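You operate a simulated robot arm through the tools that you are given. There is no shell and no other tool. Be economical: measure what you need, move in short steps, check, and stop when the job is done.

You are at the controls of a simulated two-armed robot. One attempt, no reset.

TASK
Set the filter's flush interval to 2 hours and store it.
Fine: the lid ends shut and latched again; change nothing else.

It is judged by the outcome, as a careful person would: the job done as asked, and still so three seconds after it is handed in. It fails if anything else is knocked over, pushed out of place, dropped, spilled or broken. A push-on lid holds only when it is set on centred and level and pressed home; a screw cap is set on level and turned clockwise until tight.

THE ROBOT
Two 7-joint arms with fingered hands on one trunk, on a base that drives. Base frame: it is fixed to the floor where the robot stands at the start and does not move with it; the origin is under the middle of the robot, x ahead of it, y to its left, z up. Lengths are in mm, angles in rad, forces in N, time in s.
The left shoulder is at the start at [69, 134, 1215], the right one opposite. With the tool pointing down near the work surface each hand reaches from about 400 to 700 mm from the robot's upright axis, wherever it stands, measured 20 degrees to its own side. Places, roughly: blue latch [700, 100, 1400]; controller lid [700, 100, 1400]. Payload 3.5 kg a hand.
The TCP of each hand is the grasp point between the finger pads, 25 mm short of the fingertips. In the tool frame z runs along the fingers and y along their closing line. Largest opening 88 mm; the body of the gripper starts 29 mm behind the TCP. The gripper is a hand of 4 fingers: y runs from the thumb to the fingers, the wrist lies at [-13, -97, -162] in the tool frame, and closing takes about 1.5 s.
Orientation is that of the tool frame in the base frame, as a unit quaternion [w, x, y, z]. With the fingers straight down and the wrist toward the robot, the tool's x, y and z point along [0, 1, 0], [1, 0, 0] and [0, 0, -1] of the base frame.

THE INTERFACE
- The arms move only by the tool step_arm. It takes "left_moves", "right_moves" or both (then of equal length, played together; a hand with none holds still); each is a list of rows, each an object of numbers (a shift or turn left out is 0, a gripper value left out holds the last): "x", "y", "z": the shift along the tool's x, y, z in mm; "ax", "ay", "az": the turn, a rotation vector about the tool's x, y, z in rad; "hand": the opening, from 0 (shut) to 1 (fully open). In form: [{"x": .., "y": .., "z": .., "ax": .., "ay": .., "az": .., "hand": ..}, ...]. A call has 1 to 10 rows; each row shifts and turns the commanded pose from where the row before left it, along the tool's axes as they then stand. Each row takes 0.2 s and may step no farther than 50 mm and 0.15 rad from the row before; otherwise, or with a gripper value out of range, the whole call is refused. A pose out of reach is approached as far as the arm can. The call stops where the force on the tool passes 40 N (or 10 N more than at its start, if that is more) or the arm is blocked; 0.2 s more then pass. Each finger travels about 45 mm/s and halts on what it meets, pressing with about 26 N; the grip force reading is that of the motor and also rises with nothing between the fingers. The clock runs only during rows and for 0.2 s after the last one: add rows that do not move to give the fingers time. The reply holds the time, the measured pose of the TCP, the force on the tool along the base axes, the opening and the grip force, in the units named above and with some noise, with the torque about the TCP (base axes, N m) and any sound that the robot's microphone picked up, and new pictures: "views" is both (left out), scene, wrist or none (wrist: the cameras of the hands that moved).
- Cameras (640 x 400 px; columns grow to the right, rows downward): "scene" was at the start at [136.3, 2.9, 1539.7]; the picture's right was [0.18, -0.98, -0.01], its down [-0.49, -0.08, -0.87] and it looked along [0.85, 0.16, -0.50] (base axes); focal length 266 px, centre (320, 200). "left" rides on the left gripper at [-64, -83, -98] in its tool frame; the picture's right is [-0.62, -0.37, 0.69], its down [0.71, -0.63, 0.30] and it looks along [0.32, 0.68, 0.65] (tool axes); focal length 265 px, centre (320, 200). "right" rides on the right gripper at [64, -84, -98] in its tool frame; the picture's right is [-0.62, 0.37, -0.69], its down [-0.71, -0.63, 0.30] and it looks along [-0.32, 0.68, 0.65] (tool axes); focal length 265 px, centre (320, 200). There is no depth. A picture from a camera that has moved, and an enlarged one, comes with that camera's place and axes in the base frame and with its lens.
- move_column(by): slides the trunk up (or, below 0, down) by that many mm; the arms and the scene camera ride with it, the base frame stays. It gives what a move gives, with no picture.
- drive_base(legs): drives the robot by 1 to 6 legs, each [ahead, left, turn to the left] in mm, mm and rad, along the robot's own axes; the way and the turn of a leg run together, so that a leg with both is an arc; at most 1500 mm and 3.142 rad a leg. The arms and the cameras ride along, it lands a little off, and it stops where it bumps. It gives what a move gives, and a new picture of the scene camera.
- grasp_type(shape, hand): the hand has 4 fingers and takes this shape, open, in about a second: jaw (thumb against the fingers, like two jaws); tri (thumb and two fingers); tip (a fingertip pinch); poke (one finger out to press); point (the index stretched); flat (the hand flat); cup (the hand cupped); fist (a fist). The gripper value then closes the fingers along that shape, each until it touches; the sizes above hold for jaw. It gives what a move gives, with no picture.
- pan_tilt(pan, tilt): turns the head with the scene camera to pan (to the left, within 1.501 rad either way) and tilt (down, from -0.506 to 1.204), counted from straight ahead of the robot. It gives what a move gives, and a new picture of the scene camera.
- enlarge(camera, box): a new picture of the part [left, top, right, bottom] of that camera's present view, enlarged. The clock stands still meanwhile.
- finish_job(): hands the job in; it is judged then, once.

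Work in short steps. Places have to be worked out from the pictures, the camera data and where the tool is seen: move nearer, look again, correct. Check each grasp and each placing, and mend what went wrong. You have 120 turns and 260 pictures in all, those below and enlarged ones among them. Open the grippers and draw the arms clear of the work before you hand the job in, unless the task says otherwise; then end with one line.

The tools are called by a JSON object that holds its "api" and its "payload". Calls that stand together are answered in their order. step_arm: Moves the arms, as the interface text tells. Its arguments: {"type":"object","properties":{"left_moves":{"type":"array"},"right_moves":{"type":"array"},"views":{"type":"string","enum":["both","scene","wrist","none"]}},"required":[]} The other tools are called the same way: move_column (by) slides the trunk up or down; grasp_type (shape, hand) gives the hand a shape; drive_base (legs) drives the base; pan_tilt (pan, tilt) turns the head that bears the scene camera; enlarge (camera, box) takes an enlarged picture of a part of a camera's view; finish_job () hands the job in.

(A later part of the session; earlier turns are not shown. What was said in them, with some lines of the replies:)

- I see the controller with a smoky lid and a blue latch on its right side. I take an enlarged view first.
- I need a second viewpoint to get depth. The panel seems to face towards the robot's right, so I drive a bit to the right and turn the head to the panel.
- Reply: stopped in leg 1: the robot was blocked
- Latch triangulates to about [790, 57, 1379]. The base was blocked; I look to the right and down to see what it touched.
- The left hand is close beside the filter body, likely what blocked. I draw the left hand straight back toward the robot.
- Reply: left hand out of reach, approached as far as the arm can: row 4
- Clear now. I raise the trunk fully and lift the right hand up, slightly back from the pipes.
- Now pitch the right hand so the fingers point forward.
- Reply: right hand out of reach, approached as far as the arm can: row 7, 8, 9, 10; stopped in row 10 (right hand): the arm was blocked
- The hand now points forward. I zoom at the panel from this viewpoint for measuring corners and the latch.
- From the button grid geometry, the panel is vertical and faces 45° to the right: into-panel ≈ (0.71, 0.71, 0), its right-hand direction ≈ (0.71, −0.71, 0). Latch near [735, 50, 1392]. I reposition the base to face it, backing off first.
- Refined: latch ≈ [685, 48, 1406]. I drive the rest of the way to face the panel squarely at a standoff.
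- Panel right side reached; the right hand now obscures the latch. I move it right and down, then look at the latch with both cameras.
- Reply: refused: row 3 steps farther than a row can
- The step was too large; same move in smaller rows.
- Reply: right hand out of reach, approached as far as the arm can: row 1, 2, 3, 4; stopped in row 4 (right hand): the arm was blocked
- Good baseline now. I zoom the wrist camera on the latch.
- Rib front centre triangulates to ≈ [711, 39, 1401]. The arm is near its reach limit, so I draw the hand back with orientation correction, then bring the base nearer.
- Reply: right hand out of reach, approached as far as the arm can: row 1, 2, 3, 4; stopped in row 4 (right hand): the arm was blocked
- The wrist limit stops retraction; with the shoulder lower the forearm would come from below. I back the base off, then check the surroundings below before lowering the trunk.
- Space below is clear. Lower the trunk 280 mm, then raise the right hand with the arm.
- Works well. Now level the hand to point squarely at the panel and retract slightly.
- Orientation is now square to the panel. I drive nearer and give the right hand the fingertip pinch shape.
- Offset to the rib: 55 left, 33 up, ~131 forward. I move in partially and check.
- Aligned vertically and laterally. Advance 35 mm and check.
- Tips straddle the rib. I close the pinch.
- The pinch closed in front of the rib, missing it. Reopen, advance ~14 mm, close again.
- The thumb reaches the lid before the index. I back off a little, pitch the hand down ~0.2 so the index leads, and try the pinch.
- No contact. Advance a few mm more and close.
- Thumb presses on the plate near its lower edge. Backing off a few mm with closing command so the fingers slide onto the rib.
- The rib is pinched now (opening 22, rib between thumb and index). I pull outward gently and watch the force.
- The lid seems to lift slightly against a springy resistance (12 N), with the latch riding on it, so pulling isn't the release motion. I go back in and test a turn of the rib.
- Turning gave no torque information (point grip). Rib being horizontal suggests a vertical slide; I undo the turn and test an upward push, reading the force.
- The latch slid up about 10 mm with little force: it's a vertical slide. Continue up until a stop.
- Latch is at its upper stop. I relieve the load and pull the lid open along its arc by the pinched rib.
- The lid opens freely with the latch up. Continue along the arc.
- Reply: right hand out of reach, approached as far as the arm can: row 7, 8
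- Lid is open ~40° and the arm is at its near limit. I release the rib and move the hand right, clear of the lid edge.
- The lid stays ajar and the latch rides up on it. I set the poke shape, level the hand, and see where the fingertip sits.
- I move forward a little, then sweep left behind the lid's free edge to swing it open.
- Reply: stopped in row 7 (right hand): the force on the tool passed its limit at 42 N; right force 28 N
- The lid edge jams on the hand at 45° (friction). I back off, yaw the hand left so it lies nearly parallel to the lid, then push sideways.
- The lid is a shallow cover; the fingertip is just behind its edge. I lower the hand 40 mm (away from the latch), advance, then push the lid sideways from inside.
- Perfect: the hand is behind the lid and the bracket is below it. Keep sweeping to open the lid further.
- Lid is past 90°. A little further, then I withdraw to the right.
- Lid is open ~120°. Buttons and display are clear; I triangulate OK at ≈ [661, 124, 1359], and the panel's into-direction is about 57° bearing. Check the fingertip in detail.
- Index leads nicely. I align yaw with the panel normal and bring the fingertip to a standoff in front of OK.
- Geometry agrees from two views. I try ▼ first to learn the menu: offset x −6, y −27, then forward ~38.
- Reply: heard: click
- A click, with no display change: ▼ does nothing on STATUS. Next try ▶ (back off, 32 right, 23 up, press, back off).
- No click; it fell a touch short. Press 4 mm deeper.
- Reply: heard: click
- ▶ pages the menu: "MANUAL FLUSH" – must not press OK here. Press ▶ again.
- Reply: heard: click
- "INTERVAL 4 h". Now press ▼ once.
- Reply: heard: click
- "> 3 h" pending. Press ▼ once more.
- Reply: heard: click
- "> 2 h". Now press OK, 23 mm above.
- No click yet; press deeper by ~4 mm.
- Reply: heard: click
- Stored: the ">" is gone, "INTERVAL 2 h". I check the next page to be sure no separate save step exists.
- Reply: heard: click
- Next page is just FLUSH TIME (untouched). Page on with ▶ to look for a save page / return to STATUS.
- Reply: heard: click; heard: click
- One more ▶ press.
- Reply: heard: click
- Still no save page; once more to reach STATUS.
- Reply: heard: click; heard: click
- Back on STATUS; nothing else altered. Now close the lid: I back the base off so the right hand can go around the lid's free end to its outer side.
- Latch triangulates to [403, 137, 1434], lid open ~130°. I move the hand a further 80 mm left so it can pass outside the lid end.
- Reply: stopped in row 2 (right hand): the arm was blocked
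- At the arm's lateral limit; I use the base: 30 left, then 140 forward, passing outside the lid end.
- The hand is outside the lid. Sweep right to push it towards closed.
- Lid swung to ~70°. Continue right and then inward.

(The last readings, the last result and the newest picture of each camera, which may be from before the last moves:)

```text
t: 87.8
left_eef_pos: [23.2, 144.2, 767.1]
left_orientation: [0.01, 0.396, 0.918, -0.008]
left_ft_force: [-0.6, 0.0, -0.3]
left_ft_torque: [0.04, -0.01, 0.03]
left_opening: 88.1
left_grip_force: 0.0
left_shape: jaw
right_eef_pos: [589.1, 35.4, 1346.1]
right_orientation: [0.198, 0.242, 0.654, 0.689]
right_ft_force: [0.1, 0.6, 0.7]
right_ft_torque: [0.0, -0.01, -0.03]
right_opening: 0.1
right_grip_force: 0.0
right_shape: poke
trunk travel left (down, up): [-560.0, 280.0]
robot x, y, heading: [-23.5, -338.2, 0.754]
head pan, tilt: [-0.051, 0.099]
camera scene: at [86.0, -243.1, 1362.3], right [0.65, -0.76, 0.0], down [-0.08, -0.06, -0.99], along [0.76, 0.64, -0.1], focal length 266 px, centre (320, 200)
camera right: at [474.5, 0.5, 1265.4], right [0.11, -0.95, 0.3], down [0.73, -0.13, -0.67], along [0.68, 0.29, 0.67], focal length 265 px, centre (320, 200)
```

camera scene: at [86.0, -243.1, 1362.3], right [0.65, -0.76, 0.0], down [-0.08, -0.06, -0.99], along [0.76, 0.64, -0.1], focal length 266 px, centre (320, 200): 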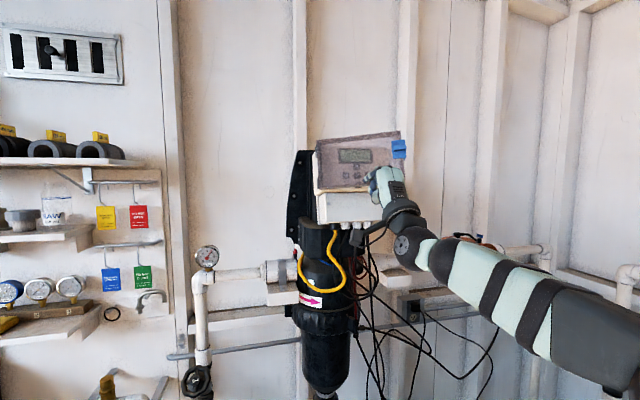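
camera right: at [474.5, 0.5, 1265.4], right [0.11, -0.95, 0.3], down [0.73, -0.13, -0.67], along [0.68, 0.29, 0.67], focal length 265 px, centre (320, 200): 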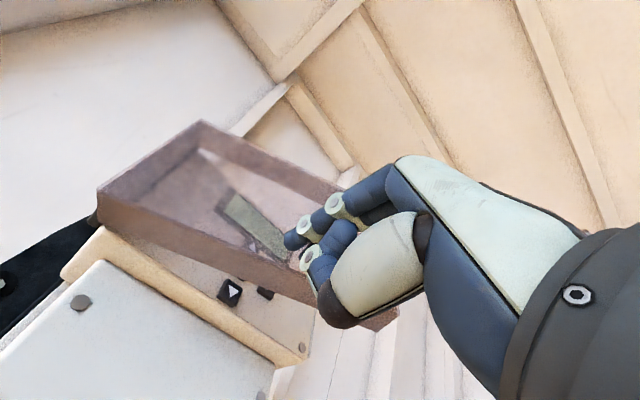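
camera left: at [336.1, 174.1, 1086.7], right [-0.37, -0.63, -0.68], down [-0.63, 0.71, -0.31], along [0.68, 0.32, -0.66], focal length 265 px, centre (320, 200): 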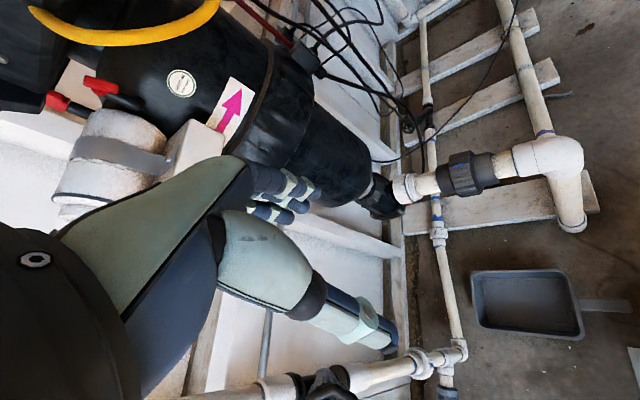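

Now push inward while sliding toward the latch side of the lid.

{"api": "step_arm", "payload": {"right_moves": [{"x": -12, "y": 4, "z": 8}, {"x": -12, "y": 4, "z": 8}, {"x": -12, "y": 4, "z": 8}, {"x": -12, "y": 4, "z": 8}, {"z": 8}, {"z": 6}], "views": "both"}}

{"api": "enlarge", "payload": {"camera": "scene", "box": [300, 110, 460, 210]}}

```text
t: 89.2
left_eef_pos: [24.0, 144.5, 767.3]
left_orientation: [0.009, 0.396, 0.918, -0.01]
left_ft_force: [-0.8, 0.2, 0.3]
left_ft_torque: [-0.04, -0.02, 0.0]
left_opening: 87.8
left_grip_force: 0.1
left_shape: jaw
right_eef_pos: [653.9, 45.8, 1360.1]
right_orientation: [0.198, 0.242, 0.654, 0.689]
right_ft_force: [-0.2, 0.2, 0.6]
right_ft_torque: [0.02, -0.03, 0.02]
right_opening: 0.0
right_grip_force: 0.1
right_shape: poke
trunk travel left (down, up): [-560.0, 280.0]
robot x, y, heading: [-23.8, -341.4, 0.754]
head pan, tilt: [-0.051, 0.099]
camera scene: at [86.0, -242.7, 1362.3], right [0.65, -0.76, 0.0], down [-0.08, -0.07, -0.99], along [0.76, 0.64, -0.1], focal length 266 px, centre (320, 200)
camera right: at [540.4, 10.2, 1279.7], right [0.11, -0.95, 0.3], down [0.73, -0.13, -0.67], along [0.68, 0.29, 0.67], focal length 265 px, centre (320, 200)
```

scene: 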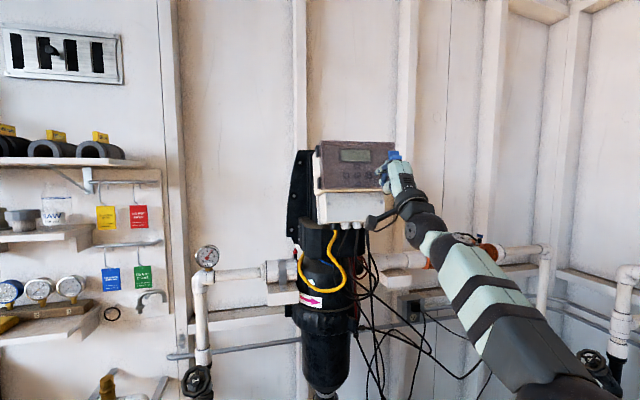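
right: 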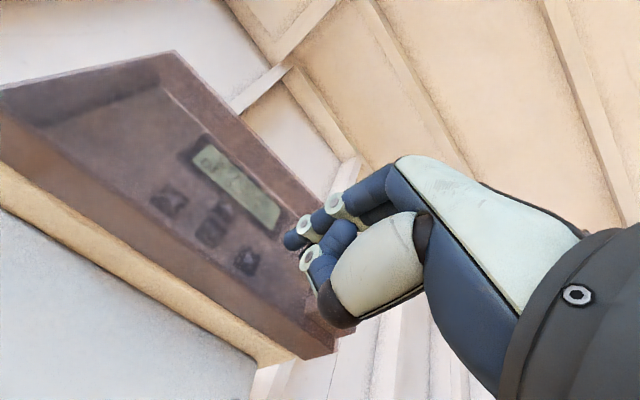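

```text
4.00 times, centred on (380, 160) of scene
camera zoom: at [86.0, -242.7, 1362.3], right [0.65, -0.76, 0.0], down [-0.08, -0.07, -0.99], along [0.76, 0.64, -0.1], focal length 1063 px, centre (80, 360)
```

zoom: 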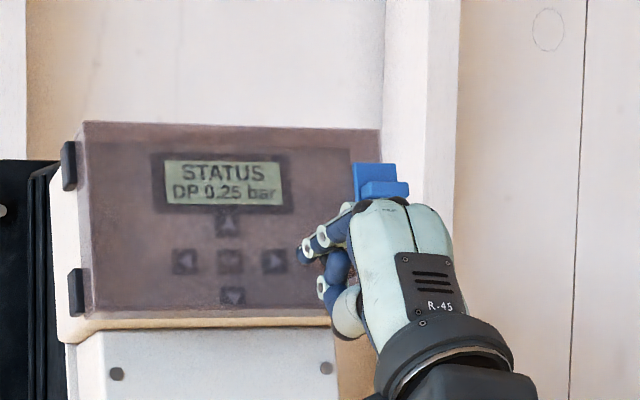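

Nearly shut. Push gently until resistance.

{"api": "step_arm", "payload": {"right_moves": [{"z": 5}, {"z": 5}, {"z": 4}, {"z": 3}], "views": "none"}}

{"api": "enlarge", "payload": {"camera": "scene", "box": [300, 110, 460, 210]}}

```text
t: 90.2
left_eef_pos: [23.8, 143.3, 766.7]
left_orientation: [0.011, 0.395, 0.918, -0.009]
left_ft_force: [0.9, -0.6, -0.5]
left_ft_torque: [0.0, 0.0, -0.01]
left_opening: 87.7
left_grip_force: 0.1
left_shape: jaw
right_eef_pos: [655.1, 50.8, 1356.6]
right_orientation: [0.198, 0.241, 0.655, 0.689]
right_ft_force: [0.8, 0.0, -0.4]
right_ft_torque: [0.01, 0.0, 0.01]
right_opening: 0.0
right_grip_force: 0.0
right_shape: poke
right hand out of reach, approached as far as the arm can: row 1, 2, 4
trunk travel left (down, up): [-560.0, 280.0]
robot x, y, heading: [-19.2, -341.4, 0.756]
head pan, tilt: [-0.051, 0.099]
```

```text
4.00 times, centred on (380, 160) of scene
camera zoom: at [84.8, -243.4, 1362.4], right [0.65, -0.76, 0.0], down [-0.08, -0.06, -1.0], along [0.76, 0.64, -0.1], focal length 1063 px, centre (80, 360)
```

zoom: 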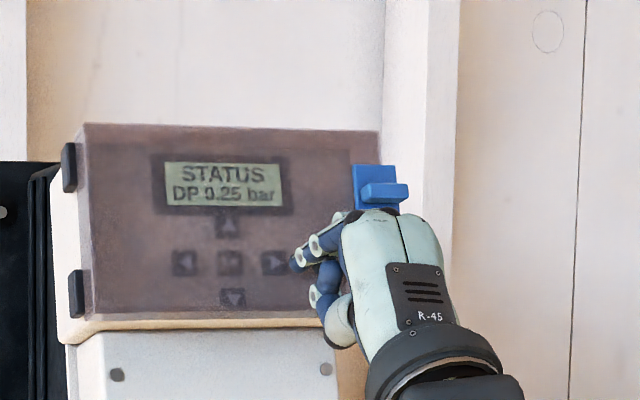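

Arm at full reach. Retract the hand and bring the base back to the earlier working spot.

{"api": "step_arm", "payload": {"right_moves": [{"z": -30}, {"z": -40}, {"z": -40}], "views": "none"}}

{"api": "drive_base", "payload": {"legs": [[85, -35, 0]]}}

{"api": "enlarge", "payload": {"camera": "scene", "box": [280, 100, 472, 220]}}

```text
t: 91.0
left_eef_pos: [22.7, 142.6, 766.9]
left_orientation: [0.011, 0.396, 0.918, -0.007]
left_ft_force: [0.0, -0.4, 0.3]
left_ft_torque: [0.01, -0.01, 0.0]
left_opening: 88.0
left_grip_force: 0.1
left_shape: jaw
right_eef_pos: [589.4, -39.9, 1355.5]
right_orientation: [0.197, 0.24, 0.653, 0.69]
right_ft_force: [0.2, -0.5, 0.2]
right_ft_torque: [0.03, 0.0, -0.02]
right_opening: 0.0
right_grip_force: 0.1
right_shape: poke
trunk travel left (down, up): [-560.0, 280.0]
robot x, y, heading: [-20.5, -338.8, 0.753]
head pan, tilt: [-0.051, 0.099]
```

```text
t: 92.1
left_eef_pos: [109.7, 178.5, 767.4]
left_orientation: [0.009, 0.396, 0.918, -0.008]
left_ft_force: [0.8, -0.7, 0.1]
left_ft_torque: [0.0, -0.02, 0.01]
left_opening: 87.8
left_grip_force: 0.0
left_shape: jaw
right_eef_pos: [676.8, -2.6, 1354.0]
right_orientation: [0.196, 0.24, 0.655, 0.689]
right_ft_force: [-0.4, -0.4, 0.1]
right_ft_torque: [0.02, 0.02, -0.03]
right_opening: 0.0
right_grip_force: 0.1
right_shape: poke
trunk travel left (down, up): [-560.0, 280.0]
robot x, y, heading: [68.7, -305.7, 0.757]
head pan, tilt: [-0.051, 0.099]
camera scene: at [171.7, -209.3, 1362.4], right [0.65, -0.76, 0.0], down [-0.08, -0.06, -0.99], along [0.76, 0.65, -0.1], focal length 266 px, centre (320, 200)
```

scene: 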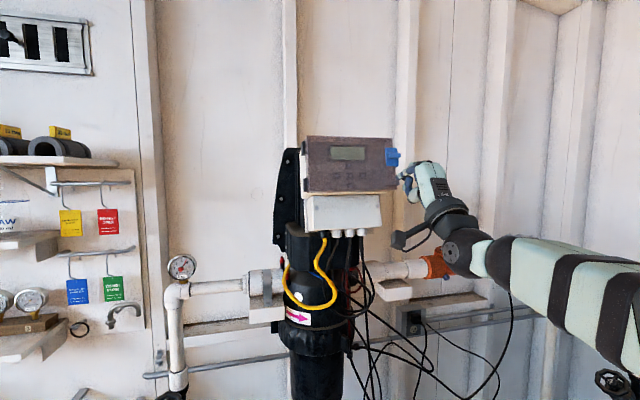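

```text
3.33 times, centred on (376, 160) of scene
camera zoom: at [171.7, -209.3, 1362.4], right [0.65, -0.76, 0.0], down [-0.08, -0.06, -0.99], along [0.76, 0.65, -0.1], focal length 886 px, centre (133, 333)
```

zoom: 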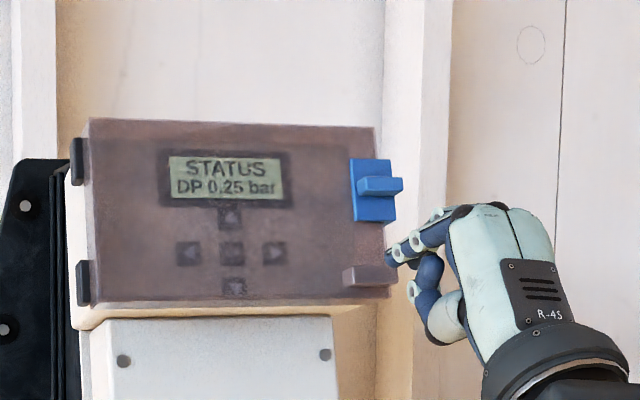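

Lid almost shut, latch still up. I press the lid near its right edge (below the latch) until seated.

{"api": "step_arm", "payload": {"right_moves": [{"x": 12, "y": 6, "z": 10}, {"z": 15}, {"z": 6}, {"z": 5}, {"z": 4}, {"z": 4}, {"z": 3}], "views": "none"}}

{"api": "enlarge", "payload": {"camera": "scene", "box": [280, 100, 472, 220]}}

{"api": "enlarge", "payload": {"camera": "right", "box": [130, 90, 370, 340]}}

```text
t: 93.7
left_eef_pos: [108.3, 174.7, 770.6]
left_orientation: [0.012, 0.396, 0.918, -0.004]
left_ft_force: [0.2, 0.2, -0.7]
left_ft_torque: [-0.01, -0.01, 0.02]
left_opening: 87.9
left_grip_force: 0.0
left_shape: jaw
right_eef_pos: [690.3, 33.1, 1367.2]
right_orientation: [0.198, 0.24, 0.651, 0.693]
right_ft_force: [-13.9, -19.8, -0.8]
right_ft_torque: [-0.08, 0.06, -0.26]
right_opening: 0.0
right_grip_force: 0.1
right_shape: poke
trunk travel left (down, up): [-560.0, 280.0]
robot x, y, heading: [67.2, -305.3, 0.759]
head pan, tilt: [-0.051, 0.099]
```

```text
3.33 times, centred on (376, 160) of scene
camera zoom: at [166.5, -216.4, 1363.3], right [0.65, -0.76, 0.0], down [-0.07, -0.06, -1.0], along [0.76, 0.65, -0.09], focal length 886 px, centre (133, 333)
```

zoom: 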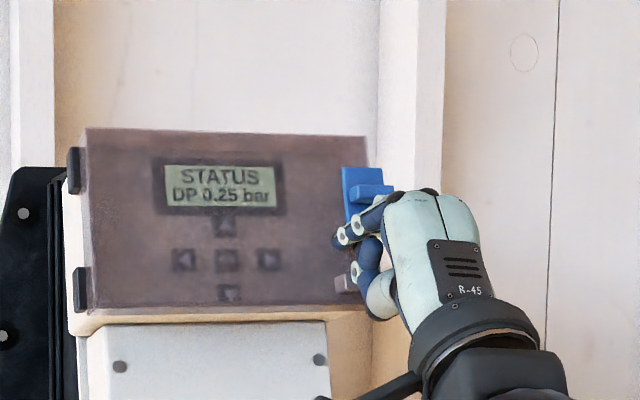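

```text
1.60 times, centred on (250, 215) of right
camera zoom: at [577.4, -0.2, 1286.0], right [0.1, -0.95, 0.29], down [0.73, -0.13, -0.67], along [0.67, 0.29, 0.68], focal length 425 px, centre (432, 176)
```

zoom: 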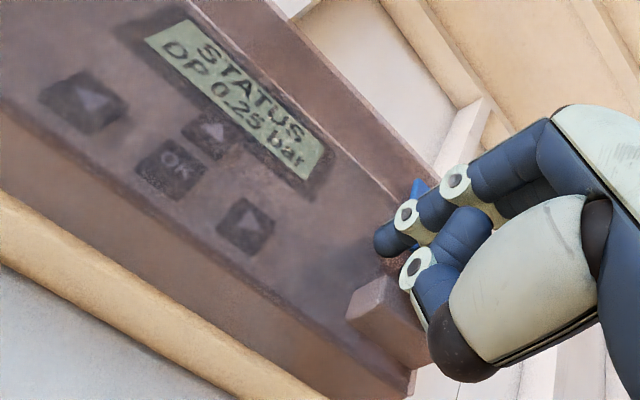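

24 N against the lid: it's seated. Now slide the latch down: back off, take the tip shape, restore the orientation that pinched the rib before.

{"api": "step_arm", "payload": {"right_moves": [{"z": -30}, {"z": -40}, {"ax": 0.11, "ay": -0.09, "az": -0.035}, {"ax": 0.11, "ay": -0.09, "az": -0.035}], "views": "none"}}

{"api": "grasp_type", "payload": {"hand": "right", "shape": "tip"}}

{"api": "enlarge", "payload": {"camera": "scene", "box": [280, 100, 472, 220]}}

```text
t: 94.7
left_eef_pos: [110.0, 178.4, 767.0]
left_orientation: [0.01, 0.395, 0.918, -0.009]
left_ft_force: [-0.6, -0.2, -0.5]
left_ft_torque: [0.02, -0.02, -0.05]
left_opening: 87.7
left_grip_force: 0.0
left_shape: jaw
right_eef_pos: [650.6, -14.8, 1358.2]
right_orientation: [0.252, 0.299, 0.715, 0.58]
right_ft_force: [-0.1, 1.1, 0.1]
right_ft_torque: [-0.01, 0.02, 0.01]
right_opening: 0.0
right_grip_force: 0.0
right_shape: poke
trunk travel left (down, up): [-560.0, 280.0]
robot x, y, heading: [66.6, -305.8, 0.756]
head pan, tilt: [-0.051, 0.099]
```

```text
t: 95.6
left_eef_pos: [110.7, 179.0, 767.8]
left_orientation: [0.012, 0.395, 0.918, -0.008]
left_ft_force: [0.6, 0.3, -0.7]
left_ft_torque: [0.0, 0.01, -0.01]
left_opening: 87.8
left_grip_force: 0.0
left_shape: jaw
right_eef_pos: [651.8, -14.6, 1358.6]
right_orientation: [0.251, 0.299, 0.714, 0.582]
right_ft_force: [-0.3, 0.6, 0.7]
right_ft_torque: [0.0, -0.02, -0.01]
right_opening: 87.8
right_grip_force: 0.0
right_shape: tip
trunk travel left (down, up): [-560.0, 280.0]
robot x, y, heading: [68.8, -302.2, 0.759]
head pan, tilt: [-0.051, 0.099]
```

```text
3.33 times, centred on (376, 160) of scene
camera zoom: at [171.5, -209.2, 1362.4], right [0.65, -0.76, 0.0], down [-0.08, -0.06, -0.99], along [0.76, 0.65, -0.1], focal length 886 px, centre (133, 333)
```

zoom: 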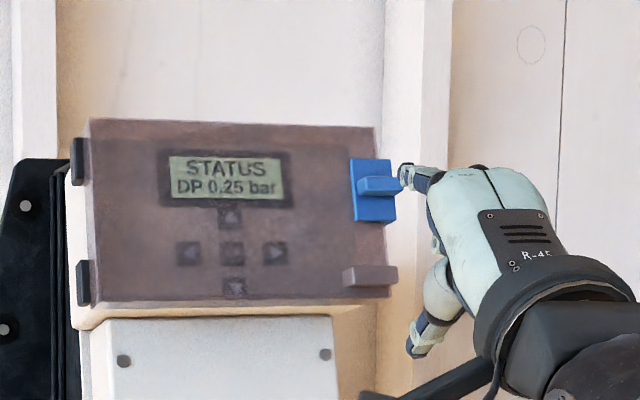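

Orientation matches. Move up and approach with fingers 45% open.

{"api": "step_arm", "payload": {"right_moves": [{"x": -6, "y": 36, "hand": 0.45}, {"y": 37}, {"z": 15}, {"z": 15}, {"z": 14}], "views": "none"}}

{"api": "enlarge", "payload": {"camera": "right", "box": [220, 130, 380, 330]}}

{"api": "enlarge", "payload": {"camera": "scene", "box": [340, 110, 436, 180]}}

```text
t: 96.8
left_eef_pos: [110.0, 178.3, 766.4]
left_orientation: [0.009, 0.395, 0.918, -0.009]
left_ft_force: [0.1, 0.5, 0.1]
left_ft_torque: [-0.02, -0.01, 0.01]
left_opening: 87.8
left_grip_force: 0.0
left_shape: jaw
right_eef_pos: [700.4, 23.8, 1422.7]
right_orientation: [0.251, 0.299, 0.714, 0.582]
right_ft_force: [0.2, -0.4, 0.6]
right_ft_torque: [0.0, -0.02, -0.01]
right_opening: 40.0
right_grip_force: 0.0
right_shape: tip
trunk travel left (down, up): [-560.0, 280.0]
robot x, y, heading: [69.0, -305.7, 0.758]
head pan, tilt: [-0.051, 0.099]
```

```text
2.00 times, centred on (300, 230) of right
camera zoom: at [574.2, -8.1, 1358.4], right [-0.01, -0.86, 0.51], down [0.63, -0.4, -0.67], along [0.78, 0.31, 0.54], focal length 531 px, centre (360, 140)
```

zoom: 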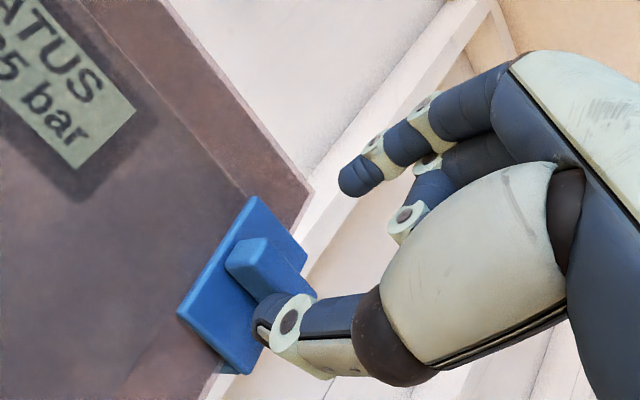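

```text
5.71 times, centred on (388, 145) of scene
camera zoom: at [172.4, -208.5, 1362.3], right [0.65, -0.76, 0.0], down [-0.08, -0.07, -0.99], along [0.76, 0.65, -0.1], focal length 1518 px, centre (-69, 514)
```

zoom: 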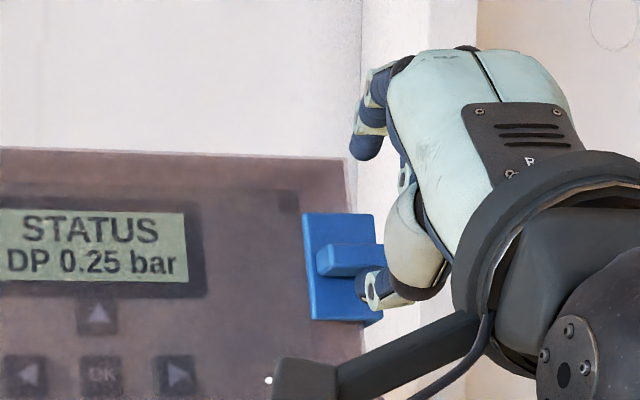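

The latch has dropped back to its lower position by itself. I lower the hand ~15 mm, pinch the rib, and test whether the lid is held.

{"api": "step_arm", "payload": {"right_moves": [{"z": -8}, {"y": -9}, {"y": -8}, {"z": 8}, {"z": 4}], "views": "none"}}

{"api": "enlarge", "payload": {"camera": "right", "box": [220, 130, 380, 330]}}

```text
t: 98.0
left_eef_pos: [109.6, 178.0, 767.6]
left_orientation: [0.01, 0.395, 0.919, -0.009]
left_ft_force: [-0.3, 0.2, 0.2]
left_ft_torque: [-0.01, 0.0, -0.01]
left_opening: 87.7
left_grip_force: 0.0
left_shape: jaw
right_eef_pos: [699.9, 21.2, 1405.2]
right_orientation: [0.251, 0.299, 0.714, 0.581]
right_ft_force: [-0.4, 0.0, -0.2]
right_ft_torque: [-0.02, -0.01, 0.01]
right_opening: 40.3
right_grip_force: 0.1
right_shape: tip
trunk travel left (down, up): [-560.0, 280.0]
robot x, y, heading: [66.1, -306.4, 0.762]
head pan, tilt: [-0.051, 0.099]
```

```text
2.00 times, centred on (300, 230) of right
camera zoom: at [574.3, -9.8, 1342.8], right [-0.01, -0.86, 0.5], down [0.63, -0.4, -0.67], along [0.78, 0.31, 0.54], focal length 531 px, centre (360, 140)
```

zoom: 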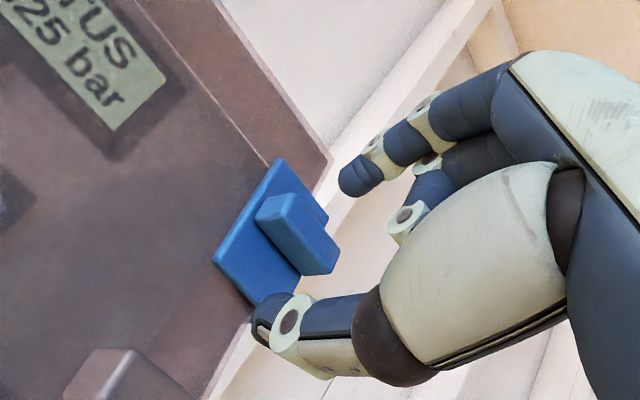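

Straddling the rib at the same place as at the start. Advance 5 mm, pinch, then pull lightly.

{"api": "step_arm", "payload": {"right_moves": [{"z": 5}, {"hand": 0.2}, {"hand": 0}, {"hand": 0}, {"hand": 0}, {"hand": 0}], "views": "none"}}

{"api": "enlarge", "payload": {"camera": "right", "box": [220, 130, 380, 330]}}

```text
t: 99.4
left_eef_pos: [109.3, 177.2, 766.3]
left_orientation: [0.01, 0.396, 0.918, -0.008]
left_ft_force: [-0.5, -0.4, -0.3]
left_ft_torque: [-0.01, 0.01, 0.0]
left_opening: 87.6
left_grip_force: 0.0
left_shape: jaw
right_eef_pos: [703.3, 24.7, 1405.7]
right_orientation: [0.252, 0.299, 0.713, 0.582]
right_ft_force: [0.9, 1.3, 3.4]
right_ft_torque: [0.06, -0.08, -0.02]
right_opening: 9.9
right_grip_force: 26.6
right_shape: tip
trunk travel left (down, up): [-560.0, 280.0]
robot x, y, heading: [65.1, -307.0, 0.759]
head pan, tilt: [-0.051, 0.099]
```

```text
2.00 times, centred on (300, 230) of right
camera zoom: at [577.3, -6.2, 1342.4], right [-0.01, -0.86, 0.5], down [0.63, -0.4, -0.67], along [0.78, 0.31, 0.55], focal length 531 px, centre (360, 140)
```

zoom: 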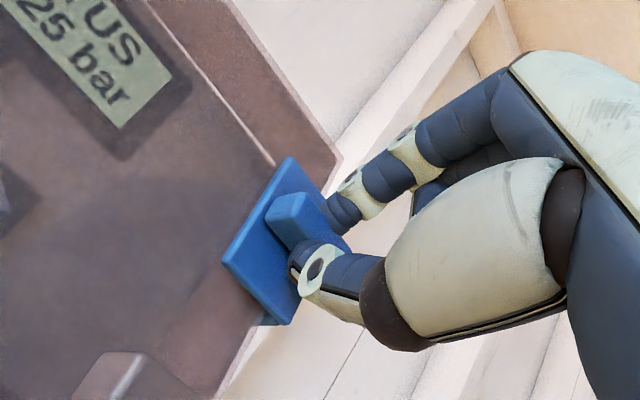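

Rib pinched properly. Pull test without lifting.

{"api": "step_arm", "payload": {"right_moves": [{"z": -4}, {"z": -4}, {"z": -4}], "views": "none"}}

{"api": "enlarge", "payload": {"camera": "right", "box": [220, 130, 380, 330]}}

```text
t: 100.2
left_eef_pos: [110.8, 180.1, 765.4]
left_orientation: [0.01, 0.394, 0.919, -0.01]
left_ft_force: [0.3, 0.1, 1.3]
left_ft_torque: [0.02, 0.01, 0.0]
left_opening: 87.7
left_grip_force: 0.1
left_shape: jaw
right_eef_pos: [697.5, 19.7, 1403.9]
right_orientation: [0.252, 0.3, 0.715, 0.58]
right_ft_force: [9.7, 11.3, 10.1]
right_ft_torque: [0.17, -0.24, -0.02]
right_opening: 8.4
right_grip_force: 26.1
right_shape: tip
trunk travel left (down, up): [-560.0, 280.0]
robot x, y, heading: [66.6, -307.2, 0.755]
head pan, tilt: [-0.051, 0.099]
```

```text
2.00 times, centred on (300, 230) of right
camera zoom: at [571.0, -11.8, 1342.4], right [-0.01, -0.86, 0.51], down [0.63, -0.4, -0.67], along [0.78, 0.31, 0.54], focal length 531 px, centre (360, 140)
```

zoom: 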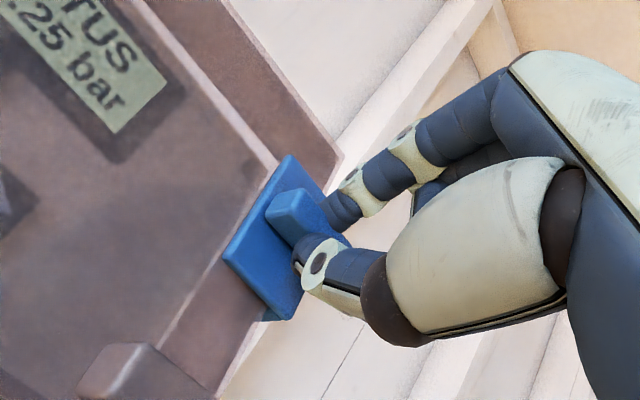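

Held firmly (≈15–18 N) as at the start: latched. I press it back in and nudge the latch down to its lower stop, then release.

{"api": "step_arm", "payload": {"right_moves": [{"z": 5}, {"z": 5}, {"z": 4}, {"y": -3}, {"y": -3}], "views": "none"}}

{"api": "step_arm", "payload": {"right_moves": [{"hand": 0.3}, {"hand": 0.5}, {"hand": 0.5}, {"z": -15}, {"z": -40}, {"z": -40, "x": -20}], "views": "both"}}

{"api": "enlarge", "payload": {"camera": "scene", "box": [280, 110, 440, 210]}}

{"api": "enlarge", "payload": {"camera": "right", "box": [160, 90, 320, 250]}}

```text
t: 101.4
left_eef_pos: [109.1, 178.5, 767.9]
left_orientation: [0.011, 0.396, 0.918, -0.007]
left_ft_force: [-0.8, 0.9, -0.1]
left_ft_torque: [-0.02, 0.01, 0.07]
left_opening: 87.7
left_grip_force: 0.1
left_shape: jaw
right_eef_pos: [700.9, 23.9, 1401.8]
right_orientation: [0.253, 0.298, 0.711, 0.584]
right_ft_force: [2.3, 3.2, 13.6]
right_ft_torque: [0.26, -0.27, -0.01]
right_opening: 8.4
right_grip_force: 26.4
right_shape: tip
trunk travel left (down, up): [-560.0, 280.0]
robot x, y, heading: [63.8, -304.0, 0.758]
head pan, tilt: [-0.051, 0.099]
```

```text
t: 102.8
left_eef_pos: [113.4, 176.5, 768.7]
left_orientation: [0.008, 0.395, 0.919, -0.007]
left_ft_force: [0.3, 0.1, -0.2]
left_ft_torque: [0.0, 0.03, -0.02]
left_opening: 87.8
left_grip_force: 0.1
left_shape: jaw
right_eef_pos: [658.7, -60.2, 1416.1]
right_orientation: [0.25, 0.303, 0.713, 0.581]
right_ft_force: [1.1, -0.1, 0.1]
right_ft_torque: [0.02, 0.0, 0.07]
right_opening: 43.7
right_grip_force: 0.1
right_shape: tip
trunk travel left (down, up): [-560.0, 280.0]
robot x, y, heading: [66.9, -307.2, 0.757]
head pan, tilt: [-0.051, 0.099]
camera scene: at [177.4, -214.1, 1362.3], right [0.65, -0.76, -0.01], down [-0.08, -0.06, -0.99], along [0.76, 0.65, -0.1], focal length 266 px, centre (320, 200)
camera right: at [533.4, -91.1, 1353.5], right [-0.01, -0.86, 0.5], down [0.62, -0.4, -0.67], along [0.78, 0.31, 0.54], focal length 265 px, centre (320, 200)
```

scene: 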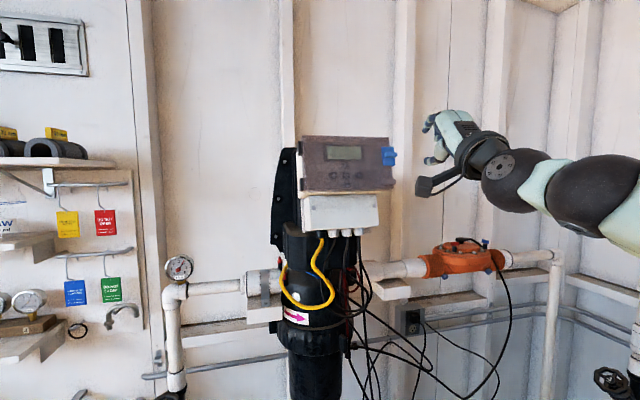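
right: 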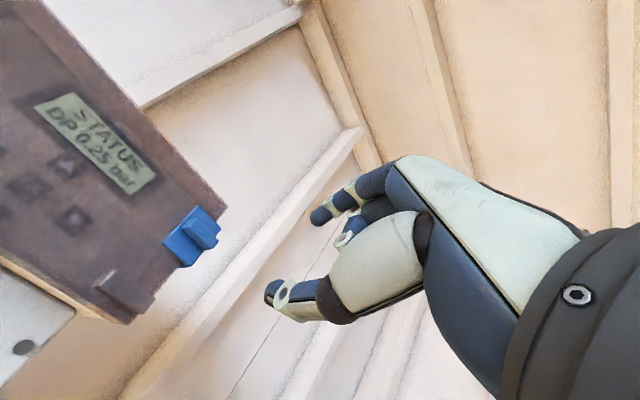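

```text
4.00 times, centred on (360, 160) of scene
camera zoom: at [177.4, -214.1, 1362.3], right [0.65, -0.76, -0.01], down [-0.08, -0.06, -0.99], along [0.76, 0.65, -0.1], focal length 1063 px, centre (160, 360)
```

zoom: 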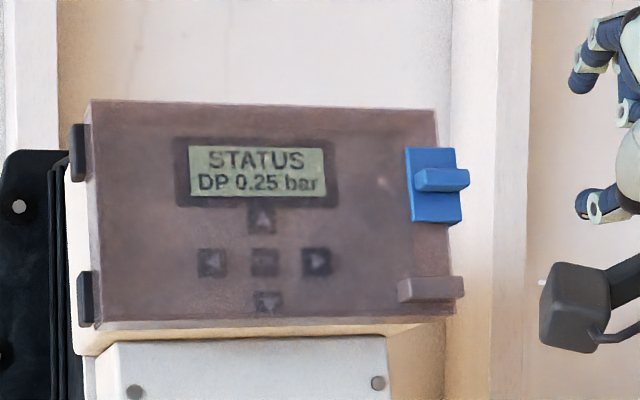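

```text
2.50 times, centred on (240, 170) of right
camera zoom: at [533.4, -91.1, 1353.5], right [-0.01, -0.86, 0.5], down [0.62, -0.4, -0.67], along [0.78, 0.31, 0.54], focal length 664 px, centre (520, 275)
```

zoom: 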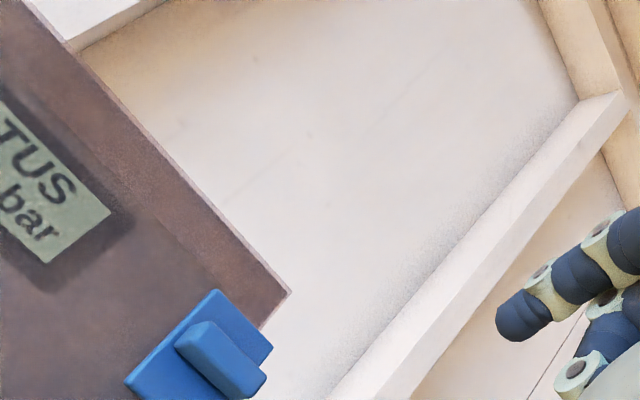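

The lid is shut, the latch is at its lower stop, and the display reads STATUS. I back the robot clear and take a last look.

{"api": "drive_base", "payload": {"legs": [[-180, 0, 0]]}}

{"api": "step_arm", "payload": {"right_moves": [{"hand": 1}, {"hand": 1}], "views": "none"}}

{"api": "enlarge", "payload": {"camera": "scene", "box": [260, 110, 420, 210]}}

```text
t: 104.3
left_eef_pos: [-19.8, 56.4, 767.8]
left_orientation: [0.01, 0.395, 0.919, -0.008]
left_ft_force: [-0.8, 0.3, -0.3]
left_ft_torque: [0.0, -0.02, 0.0]
left_opening: 87.8
left_grip_force: 0.0
left_shape: jaw
right_eef_pos: [522.7, -176.2, 1417.6]
right_orientation: [0.252, 0.299, 0.714, 0.581]
right_ft_force: [-0.1, -0.3, -0.6]
right_ft_torque: [-0.01, 0.0, -0.02]
right_opening: 44.0
right_grip_force: 0.0
right_shape: tip
trunk travel left (down, up): [-560.0, 280.0]
robot x, y, heading: [-63.3, -429.4, 0.759]
head pan, tilt: [-0.051, 0.099]
camera scene: at [42.1, -331.5, 1362.4], right [0.65, -0.76, 0.0], down [-0.08, -0.06, -0.99], along [0.76, 0.65, -0.1], focal length 266 px, centre (320, 200)
```

scene: 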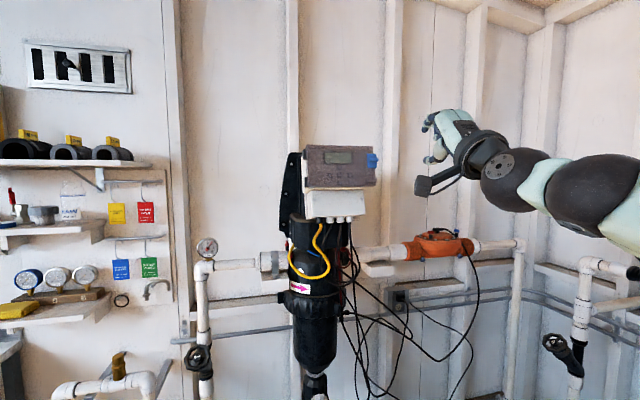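

```text
t: 104.9
left_eef_pos: [-19.6, 55.1, 767.3]
left_orientation: [0.01, 0.394, 0.919, -0.008]
left_ft_force: [0.2, 1.1, 0.9]
left_ft_torque: [-0.01, -0.01, -0.02]
left_opening: 88.0
left_grip_force: 0.1
left_shape: jaw
right_eef_pos: [521.7, -175.7, 1418.7]
right_orientation: [0.252, 0.299, 0.714, 0.581]
right_ft_force: [0.4, -0.1, -0.8]
right_ft_torque: [0.0, 0.02, 0.01]
right_opening: 87.6
right_grip_force: 0.0
right_shape: tip
trunk travel left (down, up): [-560.0, 280.0]
robot x, y, heading: [-63.9, -424.4, 0.761]
head pan, tilt: [-0.051, 0.099]
```

```text
4.00 times, centred on (340, 160) of scene
camera zoom: at [41.6, -332.1, 1362.5], right [0.65, -0.76, 0.0], down [-0.08, -0.06, -1.0], along [0.76, 0.65, -0.1], focal length 1063 px, centre (240, 360)
```

zoom: 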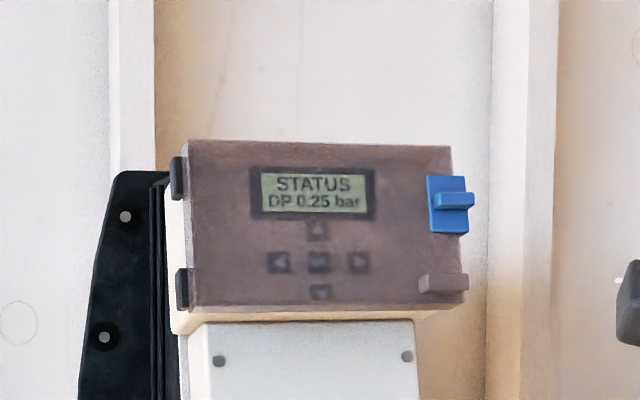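

Everything is in order, with both arms clear; handing in.

{"api": "finish_job", "payload": {}}

```text
The job is handed in.
```

The flush interval is set to 2 hours and stored: after OK the display read "INTERVAL 2 h". No other setting was changed, and the lid is shut and latched, confirmed by a pull test that met firm resistance.
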